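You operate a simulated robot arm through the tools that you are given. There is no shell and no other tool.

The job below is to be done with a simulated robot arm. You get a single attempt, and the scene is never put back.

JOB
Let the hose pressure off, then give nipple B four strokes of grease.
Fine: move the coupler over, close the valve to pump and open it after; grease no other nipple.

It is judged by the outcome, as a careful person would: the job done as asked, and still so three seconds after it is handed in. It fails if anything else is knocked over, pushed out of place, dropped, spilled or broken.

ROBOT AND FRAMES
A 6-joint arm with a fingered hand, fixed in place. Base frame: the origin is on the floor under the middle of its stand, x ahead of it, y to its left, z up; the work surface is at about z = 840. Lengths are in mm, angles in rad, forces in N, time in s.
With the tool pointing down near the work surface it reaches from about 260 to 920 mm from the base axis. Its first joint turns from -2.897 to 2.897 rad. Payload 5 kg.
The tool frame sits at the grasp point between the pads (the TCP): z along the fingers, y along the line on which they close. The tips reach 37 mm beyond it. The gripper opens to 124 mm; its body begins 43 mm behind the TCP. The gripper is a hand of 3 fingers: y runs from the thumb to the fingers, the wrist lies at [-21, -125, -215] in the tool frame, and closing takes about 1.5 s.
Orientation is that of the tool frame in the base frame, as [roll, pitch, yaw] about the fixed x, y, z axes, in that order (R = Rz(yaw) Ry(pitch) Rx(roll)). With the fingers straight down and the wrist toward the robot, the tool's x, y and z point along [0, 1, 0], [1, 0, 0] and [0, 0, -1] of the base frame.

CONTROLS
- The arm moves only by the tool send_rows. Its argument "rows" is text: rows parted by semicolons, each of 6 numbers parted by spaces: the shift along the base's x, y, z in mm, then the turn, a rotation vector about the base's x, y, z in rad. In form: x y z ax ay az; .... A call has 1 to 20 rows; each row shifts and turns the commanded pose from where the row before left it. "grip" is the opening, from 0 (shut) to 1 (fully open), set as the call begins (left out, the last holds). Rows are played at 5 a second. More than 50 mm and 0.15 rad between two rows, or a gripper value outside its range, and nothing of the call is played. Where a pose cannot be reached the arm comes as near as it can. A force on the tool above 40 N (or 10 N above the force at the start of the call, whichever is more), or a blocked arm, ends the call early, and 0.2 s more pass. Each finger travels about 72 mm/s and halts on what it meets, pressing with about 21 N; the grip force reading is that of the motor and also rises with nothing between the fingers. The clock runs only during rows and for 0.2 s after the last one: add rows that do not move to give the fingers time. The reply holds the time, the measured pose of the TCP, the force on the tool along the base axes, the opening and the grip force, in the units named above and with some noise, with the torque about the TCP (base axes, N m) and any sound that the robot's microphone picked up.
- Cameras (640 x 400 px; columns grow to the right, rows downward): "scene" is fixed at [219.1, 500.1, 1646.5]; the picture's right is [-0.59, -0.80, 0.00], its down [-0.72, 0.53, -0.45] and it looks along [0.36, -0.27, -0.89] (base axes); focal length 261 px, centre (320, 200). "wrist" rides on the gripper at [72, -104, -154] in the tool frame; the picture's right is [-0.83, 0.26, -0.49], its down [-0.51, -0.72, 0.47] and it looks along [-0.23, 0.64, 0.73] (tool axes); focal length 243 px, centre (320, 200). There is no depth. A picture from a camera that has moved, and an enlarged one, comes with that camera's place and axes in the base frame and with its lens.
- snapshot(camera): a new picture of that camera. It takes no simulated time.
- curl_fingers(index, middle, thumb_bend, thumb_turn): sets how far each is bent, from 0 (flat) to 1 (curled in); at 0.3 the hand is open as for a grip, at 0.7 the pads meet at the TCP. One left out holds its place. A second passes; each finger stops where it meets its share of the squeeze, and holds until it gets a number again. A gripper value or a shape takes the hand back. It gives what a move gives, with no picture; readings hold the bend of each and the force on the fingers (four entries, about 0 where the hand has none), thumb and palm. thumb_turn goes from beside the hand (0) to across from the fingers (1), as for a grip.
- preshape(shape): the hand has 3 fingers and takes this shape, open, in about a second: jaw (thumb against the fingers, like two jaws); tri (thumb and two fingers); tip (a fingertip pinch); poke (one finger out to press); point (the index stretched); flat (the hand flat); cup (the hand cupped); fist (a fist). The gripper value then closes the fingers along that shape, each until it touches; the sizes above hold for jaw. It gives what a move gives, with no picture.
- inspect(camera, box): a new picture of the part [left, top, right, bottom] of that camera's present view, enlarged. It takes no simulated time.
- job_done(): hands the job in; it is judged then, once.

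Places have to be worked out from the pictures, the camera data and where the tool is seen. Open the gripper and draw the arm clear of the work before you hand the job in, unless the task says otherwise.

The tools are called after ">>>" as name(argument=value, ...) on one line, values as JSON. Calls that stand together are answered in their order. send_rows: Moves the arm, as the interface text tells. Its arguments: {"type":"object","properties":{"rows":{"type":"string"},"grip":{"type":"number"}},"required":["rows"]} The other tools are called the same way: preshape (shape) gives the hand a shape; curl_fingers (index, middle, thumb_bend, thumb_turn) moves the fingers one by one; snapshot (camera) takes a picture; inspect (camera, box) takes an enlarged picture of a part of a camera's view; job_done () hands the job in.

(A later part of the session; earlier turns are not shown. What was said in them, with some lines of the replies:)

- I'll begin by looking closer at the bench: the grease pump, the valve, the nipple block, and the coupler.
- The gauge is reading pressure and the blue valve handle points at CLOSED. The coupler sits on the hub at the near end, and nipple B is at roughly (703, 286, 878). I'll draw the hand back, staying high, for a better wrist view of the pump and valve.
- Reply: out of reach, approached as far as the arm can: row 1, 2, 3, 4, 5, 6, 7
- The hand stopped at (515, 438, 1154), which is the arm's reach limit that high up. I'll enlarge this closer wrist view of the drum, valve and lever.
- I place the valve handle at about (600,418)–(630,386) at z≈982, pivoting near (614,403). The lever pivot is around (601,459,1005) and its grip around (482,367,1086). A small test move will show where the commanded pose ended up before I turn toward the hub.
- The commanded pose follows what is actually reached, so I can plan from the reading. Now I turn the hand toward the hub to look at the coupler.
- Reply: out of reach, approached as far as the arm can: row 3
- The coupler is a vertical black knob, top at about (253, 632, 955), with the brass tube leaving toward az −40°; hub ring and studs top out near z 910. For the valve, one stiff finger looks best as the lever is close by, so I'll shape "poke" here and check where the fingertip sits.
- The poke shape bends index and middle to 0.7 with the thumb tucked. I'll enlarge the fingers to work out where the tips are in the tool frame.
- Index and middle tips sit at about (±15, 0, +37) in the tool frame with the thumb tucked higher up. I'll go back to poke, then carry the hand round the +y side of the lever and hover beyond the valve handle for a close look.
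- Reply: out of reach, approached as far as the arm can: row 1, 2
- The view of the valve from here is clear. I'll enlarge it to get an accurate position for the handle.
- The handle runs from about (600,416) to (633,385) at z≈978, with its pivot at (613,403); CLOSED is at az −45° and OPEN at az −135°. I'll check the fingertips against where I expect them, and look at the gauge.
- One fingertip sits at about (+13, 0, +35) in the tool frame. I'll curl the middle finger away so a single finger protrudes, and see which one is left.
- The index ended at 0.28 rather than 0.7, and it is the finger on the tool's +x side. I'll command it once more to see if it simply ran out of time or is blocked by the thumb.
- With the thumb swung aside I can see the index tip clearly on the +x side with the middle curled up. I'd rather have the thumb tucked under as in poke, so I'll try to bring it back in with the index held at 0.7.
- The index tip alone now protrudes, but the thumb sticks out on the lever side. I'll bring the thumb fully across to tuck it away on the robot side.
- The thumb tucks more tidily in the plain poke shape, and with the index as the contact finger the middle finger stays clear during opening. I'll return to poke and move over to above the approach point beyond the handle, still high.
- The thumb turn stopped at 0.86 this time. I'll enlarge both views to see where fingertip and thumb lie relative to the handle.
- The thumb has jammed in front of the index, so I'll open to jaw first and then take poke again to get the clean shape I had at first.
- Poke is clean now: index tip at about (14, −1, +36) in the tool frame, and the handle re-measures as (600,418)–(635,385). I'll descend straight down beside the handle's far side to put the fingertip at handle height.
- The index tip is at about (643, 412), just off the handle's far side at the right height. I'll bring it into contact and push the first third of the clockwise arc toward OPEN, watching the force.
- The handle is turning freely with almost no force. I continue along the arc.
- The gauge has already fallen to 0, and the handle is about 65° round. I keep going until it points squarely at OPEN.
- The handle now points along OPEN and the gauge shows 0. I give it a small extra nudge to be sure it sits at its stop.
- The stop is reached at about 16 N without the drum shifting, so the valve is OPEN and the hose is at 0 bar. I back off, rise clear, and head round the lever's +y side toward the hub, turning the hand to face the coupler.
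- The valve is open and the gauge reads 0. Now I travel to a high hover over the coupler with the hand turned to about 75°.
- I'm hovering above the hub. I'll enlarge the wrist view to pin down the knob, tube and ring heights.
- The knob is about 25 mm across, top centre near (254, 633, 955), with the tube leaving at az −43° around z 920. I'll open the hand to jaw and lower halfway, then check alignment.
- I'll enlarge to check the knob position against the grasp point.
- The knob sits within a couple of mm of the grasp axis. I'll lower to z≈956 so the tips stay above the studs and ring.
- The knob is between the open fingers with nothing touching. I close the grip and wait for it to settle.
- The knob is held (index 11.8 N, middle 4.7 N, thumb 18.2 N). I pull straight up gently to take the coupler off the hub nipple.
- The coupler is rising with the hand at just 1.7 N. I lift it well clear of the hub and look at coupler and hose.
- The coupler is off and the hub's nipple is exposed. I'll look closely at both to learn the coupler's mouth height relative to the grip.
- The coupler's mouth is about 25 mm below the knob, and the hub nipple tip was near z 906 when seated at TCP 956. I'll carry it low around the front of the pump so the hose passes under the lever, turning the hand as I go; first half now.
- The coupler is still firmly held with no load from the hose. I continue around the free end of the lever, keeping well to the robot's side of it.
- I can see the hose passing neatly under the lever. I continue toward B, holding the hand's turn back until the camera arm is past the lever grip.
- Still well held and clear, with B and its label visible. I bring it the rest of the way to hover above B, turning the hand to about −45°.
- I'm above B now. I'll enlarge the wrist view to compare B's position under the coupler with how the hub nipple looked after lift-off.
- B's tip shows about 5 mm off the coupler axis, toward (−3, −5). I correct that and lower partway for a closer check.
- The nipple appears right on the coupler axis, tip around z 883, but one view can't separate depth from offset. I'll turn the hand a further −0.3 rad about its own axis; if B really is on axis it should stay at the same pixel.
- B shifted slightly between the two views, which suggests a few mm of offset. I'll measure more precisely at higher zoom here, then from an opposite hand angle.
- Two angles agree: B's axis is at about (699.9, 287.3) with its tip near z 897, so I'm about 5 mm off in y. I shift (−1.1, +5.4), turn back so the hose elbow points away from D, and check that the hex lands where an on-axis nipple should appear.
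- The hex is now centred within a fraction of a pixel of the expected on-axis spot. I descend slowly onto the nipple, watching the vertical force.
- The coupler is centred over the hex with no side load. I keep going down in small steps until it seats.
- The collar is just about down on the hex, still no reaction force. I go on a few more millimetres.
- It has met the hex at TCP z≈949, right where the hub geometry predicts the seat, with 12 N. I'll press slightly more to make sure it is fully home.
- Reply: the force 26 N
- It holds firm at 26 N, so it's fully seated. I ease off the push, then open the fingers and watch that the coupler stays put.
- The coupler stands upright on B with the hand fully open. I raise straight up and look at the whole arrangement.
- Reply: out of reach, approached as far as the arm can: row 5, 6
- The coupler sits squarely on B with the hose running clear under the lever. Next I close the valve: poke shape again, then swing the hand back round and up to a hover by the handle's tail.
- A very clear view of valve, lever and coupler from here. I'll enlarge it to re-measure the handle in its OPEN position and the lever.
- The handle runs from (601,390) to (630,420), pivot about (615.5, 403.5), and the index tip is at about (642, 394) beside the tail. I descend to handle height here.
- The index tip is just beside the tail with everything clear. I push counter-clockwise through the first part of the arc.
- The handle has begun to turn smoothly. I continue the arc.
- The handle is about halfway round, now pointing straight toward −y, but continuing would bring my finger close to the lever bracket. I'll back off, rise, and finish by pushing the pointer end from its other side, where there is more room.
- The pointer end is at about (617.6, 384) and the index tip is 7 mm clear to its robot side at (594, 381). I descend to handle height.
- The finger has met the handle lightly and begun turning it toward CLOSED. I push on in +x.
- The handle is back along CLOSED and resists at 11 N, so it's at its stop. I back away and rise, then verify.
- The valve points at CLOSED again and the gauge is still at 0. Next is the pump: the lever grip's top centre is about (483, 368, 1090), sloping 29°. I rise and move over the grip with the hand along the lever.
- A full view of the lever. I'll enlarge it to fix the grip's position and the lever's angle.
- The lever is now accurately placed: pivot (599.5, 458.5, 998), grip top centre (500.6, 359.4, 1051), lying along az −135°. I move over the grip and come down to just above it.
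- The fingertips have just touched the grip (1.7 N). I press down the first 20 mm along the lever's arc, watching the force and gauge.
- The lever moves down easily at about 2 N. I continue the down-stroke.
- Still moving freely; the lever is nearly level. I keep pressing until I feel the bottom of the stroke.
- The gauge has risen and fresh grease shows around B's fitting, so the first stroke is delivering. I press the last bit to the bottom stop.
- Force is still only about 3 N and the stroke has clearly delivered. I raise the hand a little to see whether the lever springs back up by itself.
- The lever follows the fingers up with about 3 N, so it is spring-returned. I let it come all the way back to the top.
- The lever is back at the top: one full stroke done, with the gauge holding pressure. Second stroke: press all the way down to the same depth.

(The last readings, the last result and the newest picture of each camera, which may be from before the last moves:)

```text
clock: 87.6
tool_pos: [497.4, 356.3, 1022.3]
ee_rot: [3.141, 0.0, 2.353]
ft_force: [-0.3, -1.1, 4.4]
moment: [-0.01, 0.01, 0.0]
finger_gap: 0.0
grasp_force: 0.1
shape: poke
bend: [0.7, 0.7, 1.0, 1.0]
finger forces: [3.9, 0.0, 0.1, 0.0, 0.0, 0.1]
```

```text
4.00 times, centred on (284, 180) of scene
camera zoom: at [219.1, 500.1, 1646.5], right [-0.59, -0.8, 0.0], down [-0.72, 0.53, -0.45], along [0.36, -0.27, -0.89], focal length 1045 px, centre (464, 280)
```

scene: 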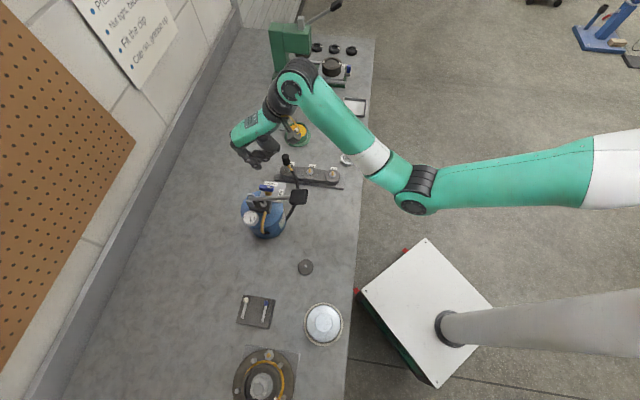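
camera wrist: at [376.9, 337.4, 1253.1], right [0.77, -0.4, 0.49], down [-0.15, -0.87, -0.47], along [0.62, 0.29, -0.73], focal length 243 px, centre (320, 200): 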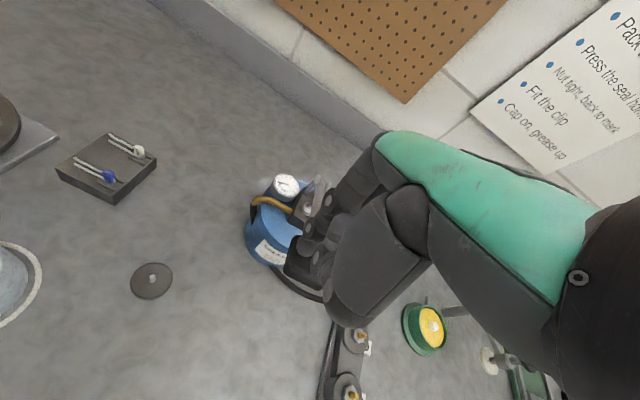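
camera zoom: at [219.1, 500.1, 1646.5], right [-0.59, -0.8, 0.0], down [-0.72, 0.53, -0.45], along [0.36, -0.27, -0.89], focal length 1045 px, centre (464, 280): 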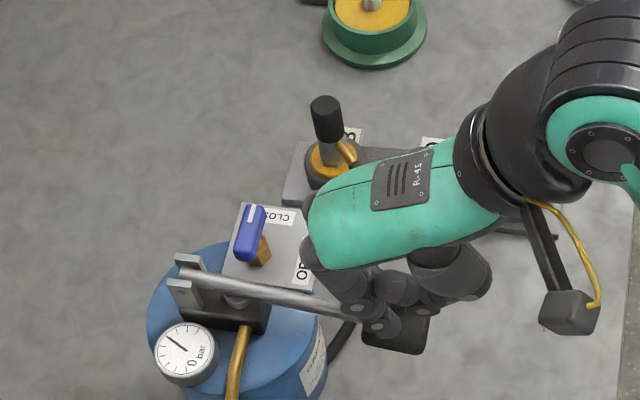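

I'll check the grease collar at B and the gauge closely at the bottom of this stroke.

>>> inspect(camera="scene", box=[244, 145, 324, 225])

>>> send_rows(rows="-0.5 -0.5 5 0 0 0; -0.4 -0.4 5 0 0 0; -0.3 -0.3 5 0 0 0; -0.2 -0.2 5 0 0 0; 0 0 5 0 0 0; 0 0 5 0 0 0; 0 0 5 0 0 0; 0.2 0.2 5 0 0 0; 0.3 0.3 5 0 0 0; 0.4 0.4 5 0 0 0; 0.5 0.5 5 0 0 0; 0.6 0.6 5 0 0 0; 0.7 0.7 5 0 0 0; 0.8 0.8 5 0 0 0; 0.9 0.9 5 0 0 0; 0.9 0.9 5 0 0 0; 0 0 5 0 0 0; 0 0 0 0 0 0")

>>> inspect(camera="scene", box=[220, 130, 348, 230])

```text
5.00 times, centred on (284, 185) of scene
camera zoom: at [219.1, 500.1, 1646.5], right [-0.59, -0.8, 0.0], down [-0.72, 0.53, -0.45], along [0.36, -0.27, -0.89], focal length 1306 px, centre (500, 275)
```

zoom: 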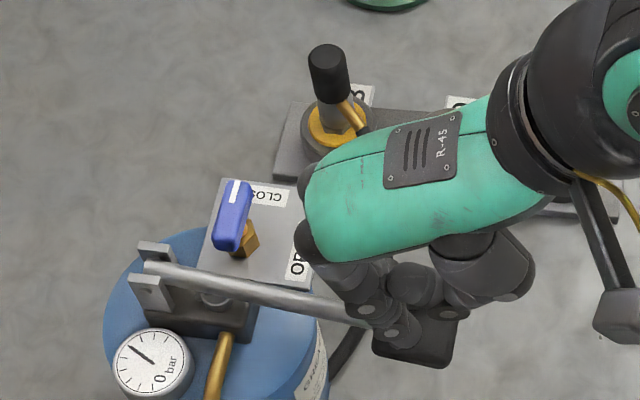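

```text
clock: 91.4
tool_pos: [501.8, 360.9, 1107.0]
ee_rot: [3.141, 0.0, 2.354]
ft_force: [0.4, -0.1, -0.2]
moment: [0.01, 0.01, 0.01]
finger_gap: 0.0
grasp_force: 0.0
shape: poke
bend: [0.7, 0.7, 1.0, 1.0]
finger forces: [0.1, 0.0, 0.0, 0.0, 0.1, 0.0]
```

```text
4.00 times, centred on (284, 180) of scene
camera zoom: at [219.1, 500.1, 1646.5], right [-0.59, -0.8, 0.0], down [-0.72, 0.53, -0.45], along [0.36, -0.27, -0.89], focal length 1045 px, centre (464, 280)
```

zoom: 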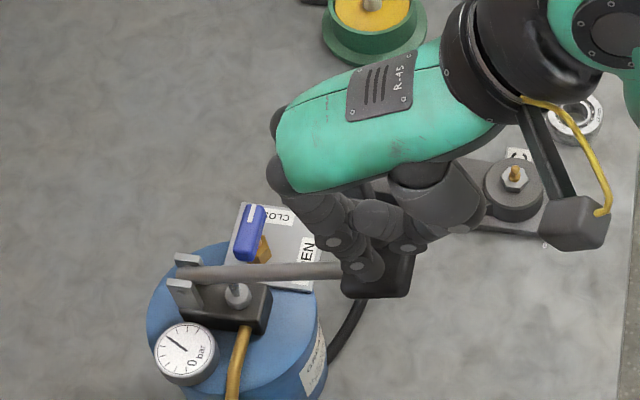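

Two full strokes done, and the grease collar at B has visibly grown. Third stroke: down to the same depth.

>>> send_rows(rows="0 0 -5 0 0 0; -0.9 -0.9 -5 0 0 0; -0.9 -0.9 -5 0 0 0; -0.8 -0.8 -5 0 0 0; -0.7 -0.7 -5 0 0 0; -0.6 -0.6 -5 0 0 0; -0.5 -0.5 -5 0 0 0; -0.4 -0.4 -5 0 0 0; -0.3 -0.3 -5 0 0 0; -0.2 -0.2 -5 0 0 0; 0 0 -5 0 0 0; 0 0 -5 0 0 0; 0 0 -5 0 0 0; 0.2 0.2 -5 0 0 0; 0.3 0.3 -5 0 0 0; 0.4 0.4 -5 0 0 0; 0.5 0.5 -5 0 0 0; 0 0 0 0 0 0")

>>> inspect(camera="scene", box=[244, 145, 324, 225])

```text
clock: 95.2
tool_pos: [498.3, 356.1, 1021.7]
ee_rot: [-3.141, 0.0, 2.354]
ft_force: [-1.1, 0.7, 3.0]
moment: [0.05, 0.06, 0.03]
finger_gap: 0.1
grasp_force: 0.1
shape: poke
bend: [0.7, 0.7, 1.0, 1.0]
finger forces: [3.8, 0.0, 0.1, 0.0, 0.0, 0.0]
```

```text
5.00 times, centred on (284, 185) of scene
camera zoom: at [219.1, 500.1, 1646.5], right [-0.59, -0.8, 0.0], down [-0.72, 0.53, -0.45], along [0.36, -0.27, -0.89], focal length 1306 px, centre (500, 275)
```

zoom: 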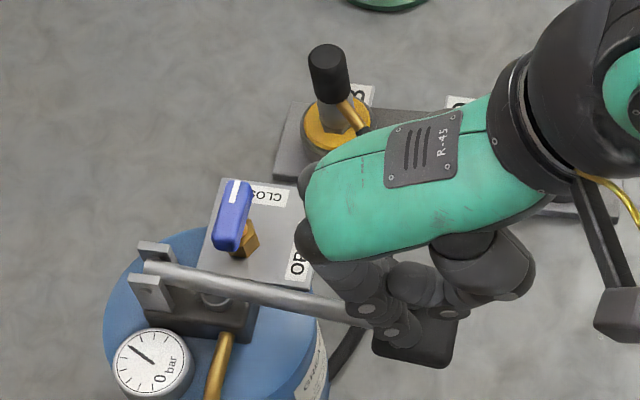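

The grease collar grew again, so three strokes are delivered. I let the lever return to the top.

>>> send_rows(rows="-0.5 -0.5 5 0 0 0; -0.4 -0.4 5 0 0 0; -0.3 -0.3 5 0 0 0; -0.2 -0.2 5 0 0 0; 0 0 5 0 0 0; 0 0 5 0 0 0; 0 0 5 0 0 0; 0.2 0.2 5 0 0 0; 0.3 0.3 5 0 0 0; 0.4 0.4 5 0 0 0; 0.5 0.5 5 0 0 0; 0.6 0.6 5 0 0 0; 0.7 0.7 5 0 0 0; 0.8 0.8 5 0 0 0; 0.9 0.9 5 0 0 0; 0.9 0.9 5 0 0 0; 0 0 5 0 0 0; 0 0 0 0 0 0")

>>> inspect(camera="scene", box=[220, 130, 348, 230])

```text
clock: 99.0
tool_pos: [501.8, 361.8, 1107.1]
ee_rot: [3.14, 0.0, 2.355]
ft_force: [-0.1, -0.4, -0.2]
moment: [0.02, 0.02, 0.0]
finger_gap: 0.1
grasp_force: 0.2
shape: poke
bend: [0.7, 0.7, 1.0, 1.0]
finger forces: [0.0, 0.0, 0.0, 0.1, 0.0, 0.0]
```

```text
4.00 times, centred on (284, 180) of scene
camera zoom: at [219.1, 500.1, 1646.5], right [-0.59, -0.8, 0.0], down [-0.72, 0.53, -0.45], along [0.36, -0.27, -0.89], focal length 1045 px, centre (464, 280)
```

zoom: 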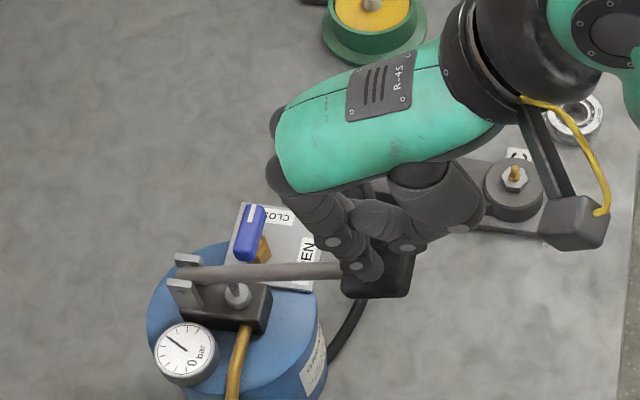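

The lever is back at the top with the pressure holding. Fourth and final stroke: down to the same depth.

>>> send_rows(rows="0 0 -5 0 0 0; -0.9 -0.9 -5 0 0 0; -0.9 -0.9 -5 0 0 0; -0.8 -0.8 -5 0 0 0; -0.7 -0.7 -5 0 0 0; -0.6 -0.6 -5 0 0 0; -0.5 -0.5 -5 0 0 0; -0.4 -0.4 -5 0 0 0; -0.3 -0.3 -5 0 0 0; -0.2 -0.2 -5 0 0 0; 0 0 -5 0 0 0; 0 0 -5 0 0 0; 0 0 -5 0 0 0; 0.2 0.2 -5 0 0 0; 0.3 0.3 -5 0 0 0; 0.4 0.4 -5 0 0 0; 0.5 0.5 -5 0 0 0; 0 0 0 0 0 0")

>>> inspect(camera="scene", box=[244, 145, 324, 225])

```text
clock: 102.8
tool_pos: [498.2, 356.6, 1021.4]
ee_rot: [-3.14, -0.001, 2.354]
ft_force: [-1.4, -0.6, 4.4]
moment: [-0.01, 0.04, 0.01]
finger_gap: 0.1
grasp_force: 0.0
shape: poke
bend: [0.7, 0.7, 1.0, 1.0]
finger forces: [3.8, 0.0, 0.1, 0.0, 0.1, 0.0]
```

```text
5.00 times, centred on (284, 185) of scene
camera zoom: at [219.1, 500.1, 1646.5], right [-0.59, -0.8, 0.0], down [-0.72, 0.53, -0.45], along [0.36, -0.27, -0.89], focal length 1306 px, centre (500, 275)
```

zoom: 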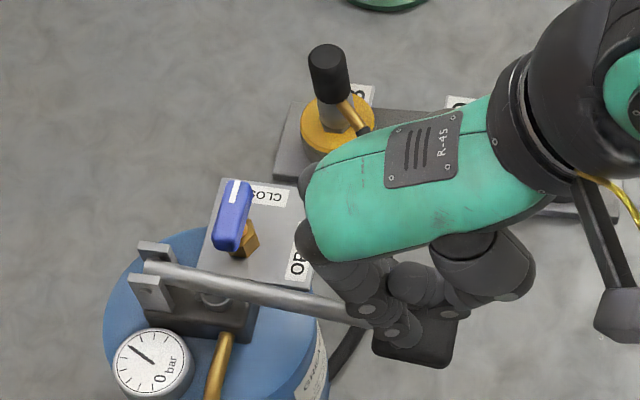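

The grease collar now fills B's boss after the fourth stroke. I let the lever up and lift the hand clear of the grip.

>>> send_rows(rows="-0.5 -0.5 5 0 0 0; -0.4 -0.4 5 0 0 0; -0.3 -0.3 5 0 0 0; -0.2 -0.2 5 0 0 0; 0 0 5 0 0 0; 0 0 5 0 0 0; 0 0 5 0 0 0; 0.2 0.2 5 0 0 0; 0.3 0.3 5 0 0 0; 0.4 0.4 5 0 0 0; 0.5 0.5 5 0 0 0; 0.6 0.6 5 0 0 0; 0.7 0.7 5 0 0 0; 0.8 0.8 5 0 0 0; 0.9 0.9 5 0 0 0; 0.9 0.9 5 0 0 0; 0 0 10 0 0 0; 0 0 20 0 0 0; 0 0 15 0 0 0; 0 0 0 0 0 0")

>>> inspect(camera="scene", box=[220, 130, 348, 230])

```text
clock: 107.0
tool_pos: [501.5, 360.6, 1146.7]
ee_rot: [-3.14, 0.001, 2.354]
ft_force: [0.8, 0.8, 0.1]
moment: [0.0, 0.02, -0.03]
finger_gap: 0.0
grasp_force: 0.2
shape: poke
bend: [0.7, 0.7, 1.0, 1.0]
finger forces: [0.1, 0.0, 0.1, 0.1, 0.0, 0.0]
```

```text
4.00 times, centred on (284, 180) of scene
camera zoom: at [219.1, 500.1, 1646.5], right [-0.59, -0.8, 0.0], down [-0.72, 0.53, -0.45], along [0.36, -0.27, -0.89], focal length 1045 px, centre (464, 280)
```

zoom: 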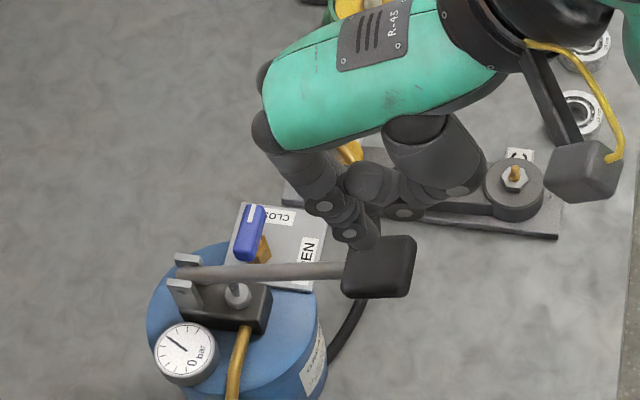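

Lever up, four strokes done, and the gauge shows remaining pressure. Now I return to the far side of the valve handle to open it again, using the same approach that worked before.

>>> send_rows(rows="25 0 1 0 0 -0.065; 25 0 1 0 0 -0.065; 25 0 1 0 0 -0.065; 24 0 0 0 0 -0.068; 12.5 10 0 0 0 0; 12.5 10 0 0 0 0; 12.5 10 -10 0 0 0; 12.5 10 -20 0 0 0; 0 0 -20 0 0 0; 0 0 -20 0 0 0; 0 0 0 0 0 0")

>>> inspect(camera="wrist", box=[120, 200, 440, 400])

>>> inspect(camera="scene", box=[220, 130, 348, 230])

```text
clock: 109.4
tool_pos: [650.0, 401.5, 1078.9]
ee_rot: [-3.14, -0.001, 2.09]
ft_force: [0.0, -0.6, 0.1]
moment: [0.0, 0.0, -0.05]
finger_gap: 0.0
grasp_force: 0.1
shape: poke
bend: [0.7, 0.7, 1.0, 1.0]
finger forces: [0.0, 0.0, 0.0, 0.0, 0.0, 0.0]
```

```text
2.00 times, centred on (280, 300) of wrist
camera zoom: at [524.7, 410.8, 1232.7], right [0.64, -0.59, 0.49], down [-0.37, -0.8, -0.47], along [0.67, 0.12, -0.73], focal length 485 px, centre (400, 0)
```

zoom: 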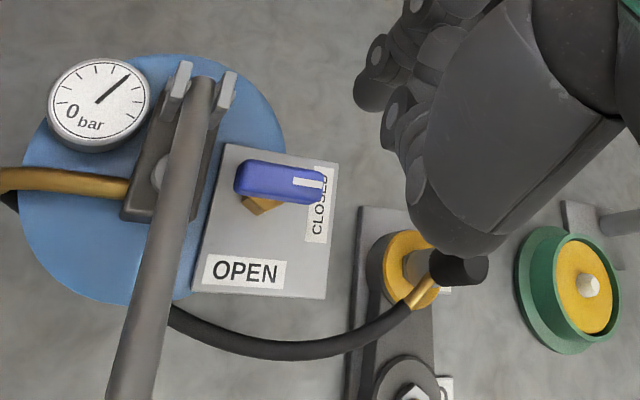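

```text
4.00 times, centred on (284, 180) of scene
camera zoom: at [219.1, 500.1, 1646.5], right [-0.59, -0.8, 0.0], down [-0.72, 0.53, -0.45], along [0.36, -0.27, -0.89], focal length 1045 px, centre (464, 280)
```

zoom: 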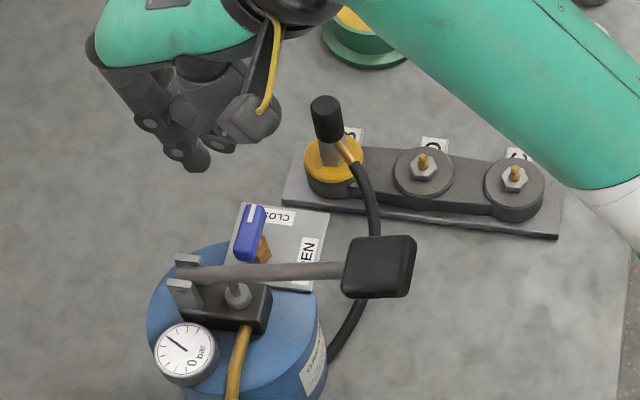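

The pose and the handle match the first time exactly, and B is ringed with grease while D and C are clean. I descend and repeat the opening push.

>>> send_rows(rows="0 0 -20 0 0 0; 0 0 -20 0 0 0; 0 0 -18 0 0 0; 0 0 -16 0 0 0; 0 0 0 0 0 0")

>>> send_rows(rows="-2.8 -3.2 0 0 0 0; -2.8 -3.2 0 0 0 0; 0 -5.6 0 0 0 0; -1.5 -5.4 0 0 0 0; -2.9 -4.9 0 0 0 0; -4 -4 0 0 0 0; -4.9 -2.7 0 0 0 0; 0 0 0 0 0 0")

>>> inspect(camera="wrist", box=[120, 160, 360, 330])

>>> inspect(camera="scene", box=[230, 150, 310, 210])

```text
clock: 110.6
tool_pos: [650.3, 399.8, 1005.9]
ee_rot: [-3.142, 0.0, 2.09]
ft_force: [-0.3, 0.5, -0.3]
moment: [-0.04, -0.02, -0.01]
finger_gap: 0.0
grasp_force: 0.0
shape: poke
bend: [0.7, 0.7, 1.0, 1.0]
finger forces: [0.1, 0.0, 0.0, 0.1, 0.0, 0.0]
```

```text
clock: 112.4
tool_pos: [631.2, 371.9, 1006.8]
ee_rot: [-3.141, 0.0, 2.09]
ft_force: [0.6, 1.3, -1.0]
moment: [-0.01, -0.01, -0.02]
finger_gap: 0.1
grasp_force: 0.1
shape: poke
bend: [0.7, 0.7, 1.0, 1.0]
finger forces: [0.3, 0.0, 0.0, 0.1, 0.0, 0.0]
```

```text
2.35 times, centred on (240, 245) of wrist
camera zoom: at [505.8, 381.7, 1159.6], right [0.64, -0.59, 0.49], down [-0.37, -0.8, -0.47], along [0.67, 0.12, -0.73], focal length 571 px, centre (508, 94)
```

zoom: 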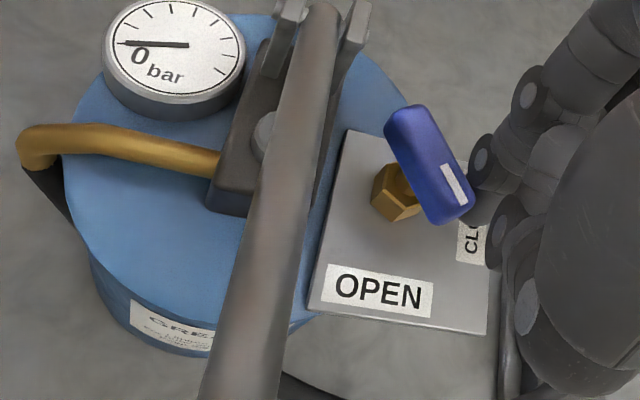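

```text
6.67 times, centred on (270, 180) of scene
camera zoom: at [219.1, 500.1, 1646.5], right [-0.59, -0.8, 0.0], down [-0.72, 0.53, -0.45], along [0.36, -0.27, -0.89], focal length 1741 px, centre (653, 333)
```

zoom: 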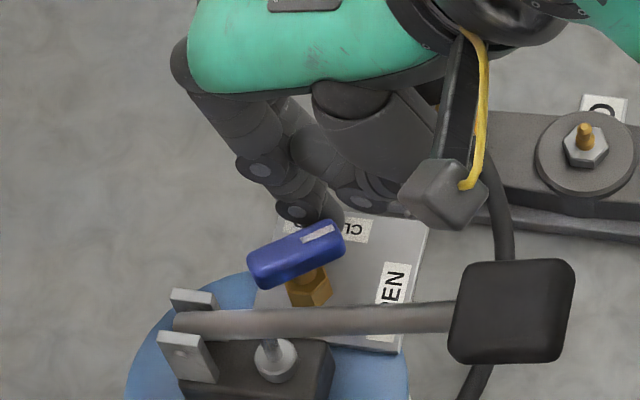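

The gauge has dropped to 0 and the handle is on its way. I finish the turn to the OPEN stop with the same last moves as before.

>>> send_rows(rows="-5.6 -1.7 0 0 0 0; -5.7 0.2 0 0 0 0; -2 1.5 0 0 0 0; -1.5 1.5 0 0 0 0; 0 0 0 0 0 0")

>>> inspect(camera="wrist", box=[120, 160, 360, 330])

>>> inspect(camera="scene", box=[230, 150, 310, 210])

```text
clock: 113.6
tool_pos: [617.7, 372.8, 1006.0]
ee_rot: [-3.141, 0.0, 2.089]
ft_force: [8.3, -8.2, 0.8]
moment: [-0.1, -0.15, -0.12]
finger_gap: 0.1
grasp_force: 0.1
shape: poke
bend: [0.7, 0.7, 1.0, 1.0]
finger forces: [12.8, 0.0, 0.0, 0.0, 0.0, 0.0]
```

```text
2.35 times, centred on (240, 245) of wrist
camera zoom: at [492.1, 382.7, 1159.1], right [0.64, -0.59, 0.49], down [-0.38, -0.8, -0.47], along [0.67, 0.12, -0.73], focal length 571 px, centre (508, 94)
```

zoom: 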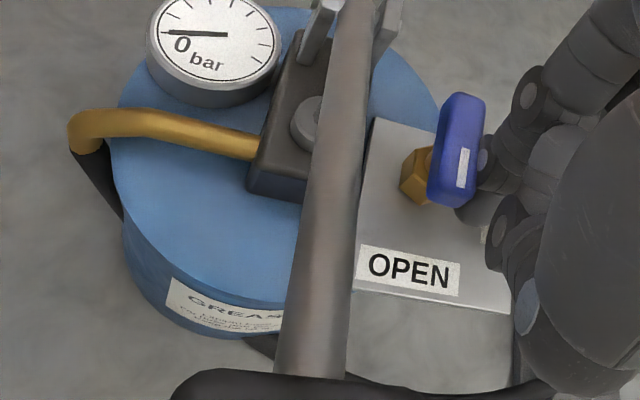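

```text
6.67 times, centred on (270, 180) of scene
camera zoom: at [219.1, 500.1, 1646.5], right [-0.59, -0.8, 0.0], down [-0.72, 0.53, -0.45], along [0.36, -0.27, -0.89], focal length 1741 px, centre (653, 333)
```

zoom: 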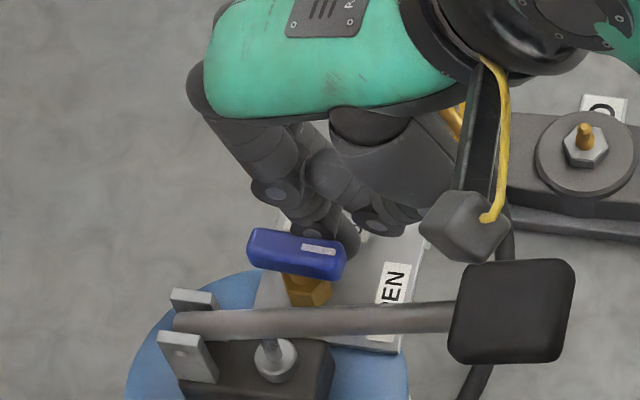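

The handle is at the OPEN stop (13 N) with the gauge at 0. I back off, rise, and draw the arm well clear along the route used before.

>>> send_rows(rows="5 -5 0 0 0 0; 5 -4 5 0 0 0; 0 0 30 0 0 0; 0 0 35 0 0 0; 0 0 35 0 0 0; 3 25 25 0 0 0; 3 35 0 0 0 0; 3 35 0 0 0 0; -5 15 0 0 0 0; -30 12 0 0 0 0.05; -30 12 0 0 0 0.05; -30 12 0 0 0 0.05; -30 12 0 0 0 0.05; -30 12 0 0 0 0.05; -30 12 0 0 0 0.05; 0 0 0 0 0 0")

>>> snapshot(camera="scene")

>>> inspect(camera="scene", box=[220, 130, 380, 250])

```text
clock: 117.0
tool_pos: [450.9, 546.9, 1136.0]
ee_rot: [3.141, 0.0, 2.391]
ft_force: [0.8, 0.6, 0.3]
moment: [0.0, 0.01, 0.0]
finger_gap: 0.1
grasp_force: 0.0
shape: poke
bend: [0.7, 0.7, 1.0, 1.0]
finger forces: [0.0, 0.0, 0.0, 0.0, 0.0, 0.0]
```

```text
taken
```

scene: 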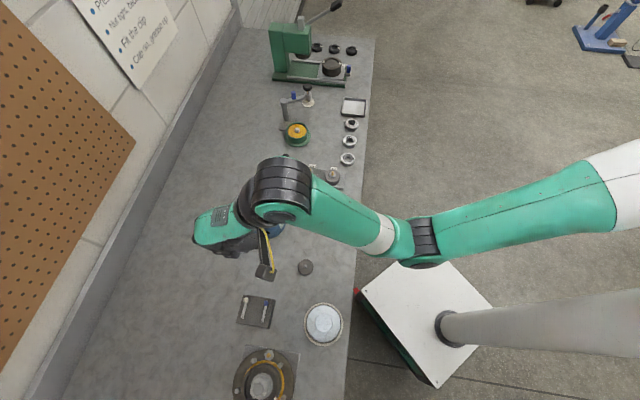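

```text
3.33 times, centred on (300, 190) of scene
camera zoom: at [219.1, 500.1, 1646.5], right [-0.59, -0.8, 0.0], down [-0.72, 0.53, -0.45], along [0.36, -0.27, -0.89], focal length 871 px, centre (387, 233)
```

zoom: 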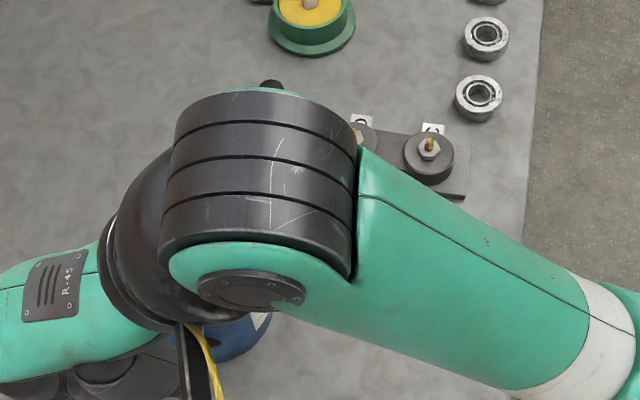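

The arm still blocks the view of the pump, so I draw it farther back toward the robot and open the hand.

>>> send_rows(rows="-30 -10 -2 0 0 0.06; -30 -10 -2 0 0 0.06; -30 -10 -2 0 0 0.06; -30 -10 -3 0 0 0.06; -30 -10 -4 0 0 0.06; -30 -10 -4 0 0 0.06; -25 -10 -4 0 0 0; 0 0 0 0 0 0")

>>> preshape(shape="jaw")

>>> snapshot(camera="scene")

>>> inspect(camera="scene", box=[220, 140, 380, 240])

>>> snapshot(camera="wrist")

```text
clock: 118.8
tool_pos: [245.4, 477.2, 1114.4]
ee_rot: [-3.141, 0.0, 2.752]
ft_force: [0.3, -0.2, 0.5]
moment: [-0.02, 0.04, 0.0]
finger_gap: 0.0
grasp_force: 0.0
shape: poke
bend: [0.7, 0.7, 1.0, 1.0]
finger forces: [0.1, 0.1, 0.0, 0.0, 0.1, 0.1]
```

```text
clock: 119.7
tool_pos: [246.9, 476.9, 1114.2]
ee_rot: [3.141, 0.0, 2.75]
ft_force: [-0.5, 0.3, 0.8]
moment: [0.0, -0.01, -0.01]
finger_gap: 123.8
grasp_force: 0.1
shape: jaw
bend: [0.3, 0.3, 0.3, 0.98]
finger forces: [0.0, 0.0, 0.0, 0.0, 0.0, 0.1]
```

```text
taken
```

scene: 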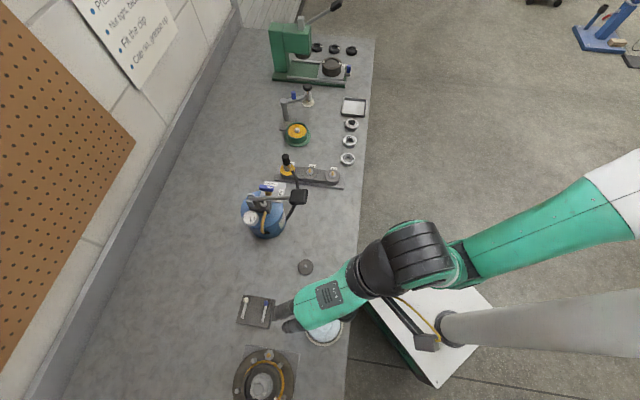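

```text
4.00 times, centred on (300, 190) of scene
camera zoom: at [219.1, 500.1, 1646.5], right [-0.59, -0.8, 0.0], down [-0.72, 0.53, -0.45], along [0.36, -0.27, -0.89], focal length 1045 px, centre (400, 240)
```

zoom: 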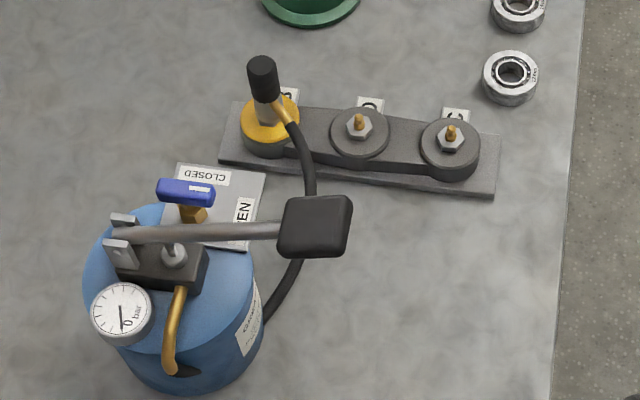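

```text
taken
camera wrist: at [140.6, 407.4, 1267.5], right [0.87, -0.07, 0.49], down [0.19, -0.86, -0.47], along [0.46, 0.5, -0.73], focal length 243 px, centre (320, 200)
```

wrist: 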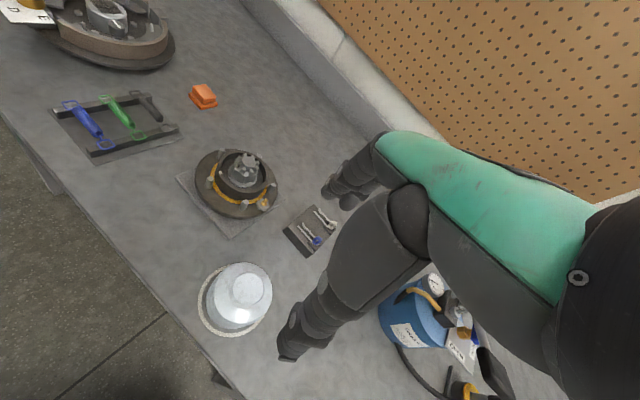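

Everything is as asked:
- The valve is OPEN and the gauge reads 0.
- The lever is up.
- The coupler is upright on B, which is ringed with grease. D and C are clean.
- Nothing else has moved. The hand is open and the arm is clear, so I hand the job in.

>>> job_done()

```text
The job is handed in.
```

I let the hose pressure off, moved the coupler to nipple B and gave it four full strokes of grease, then handed the job in.

- **Pressure:** I opened the valve first and the gauge fell to 0 before I took the coupler off the hub.
- **Greasing:** I closed the valve and pushed the lever through four full strokes. Each one widened the grease ring around B. Nipples D and C stayed clean.
- **Now:** The valve is open again, the gauge reads 0 and the lever is up. I left the coupler seated on B. The hand is open and the arm is clear of the work. In the last pictures nothing else looked moved or knocked over.
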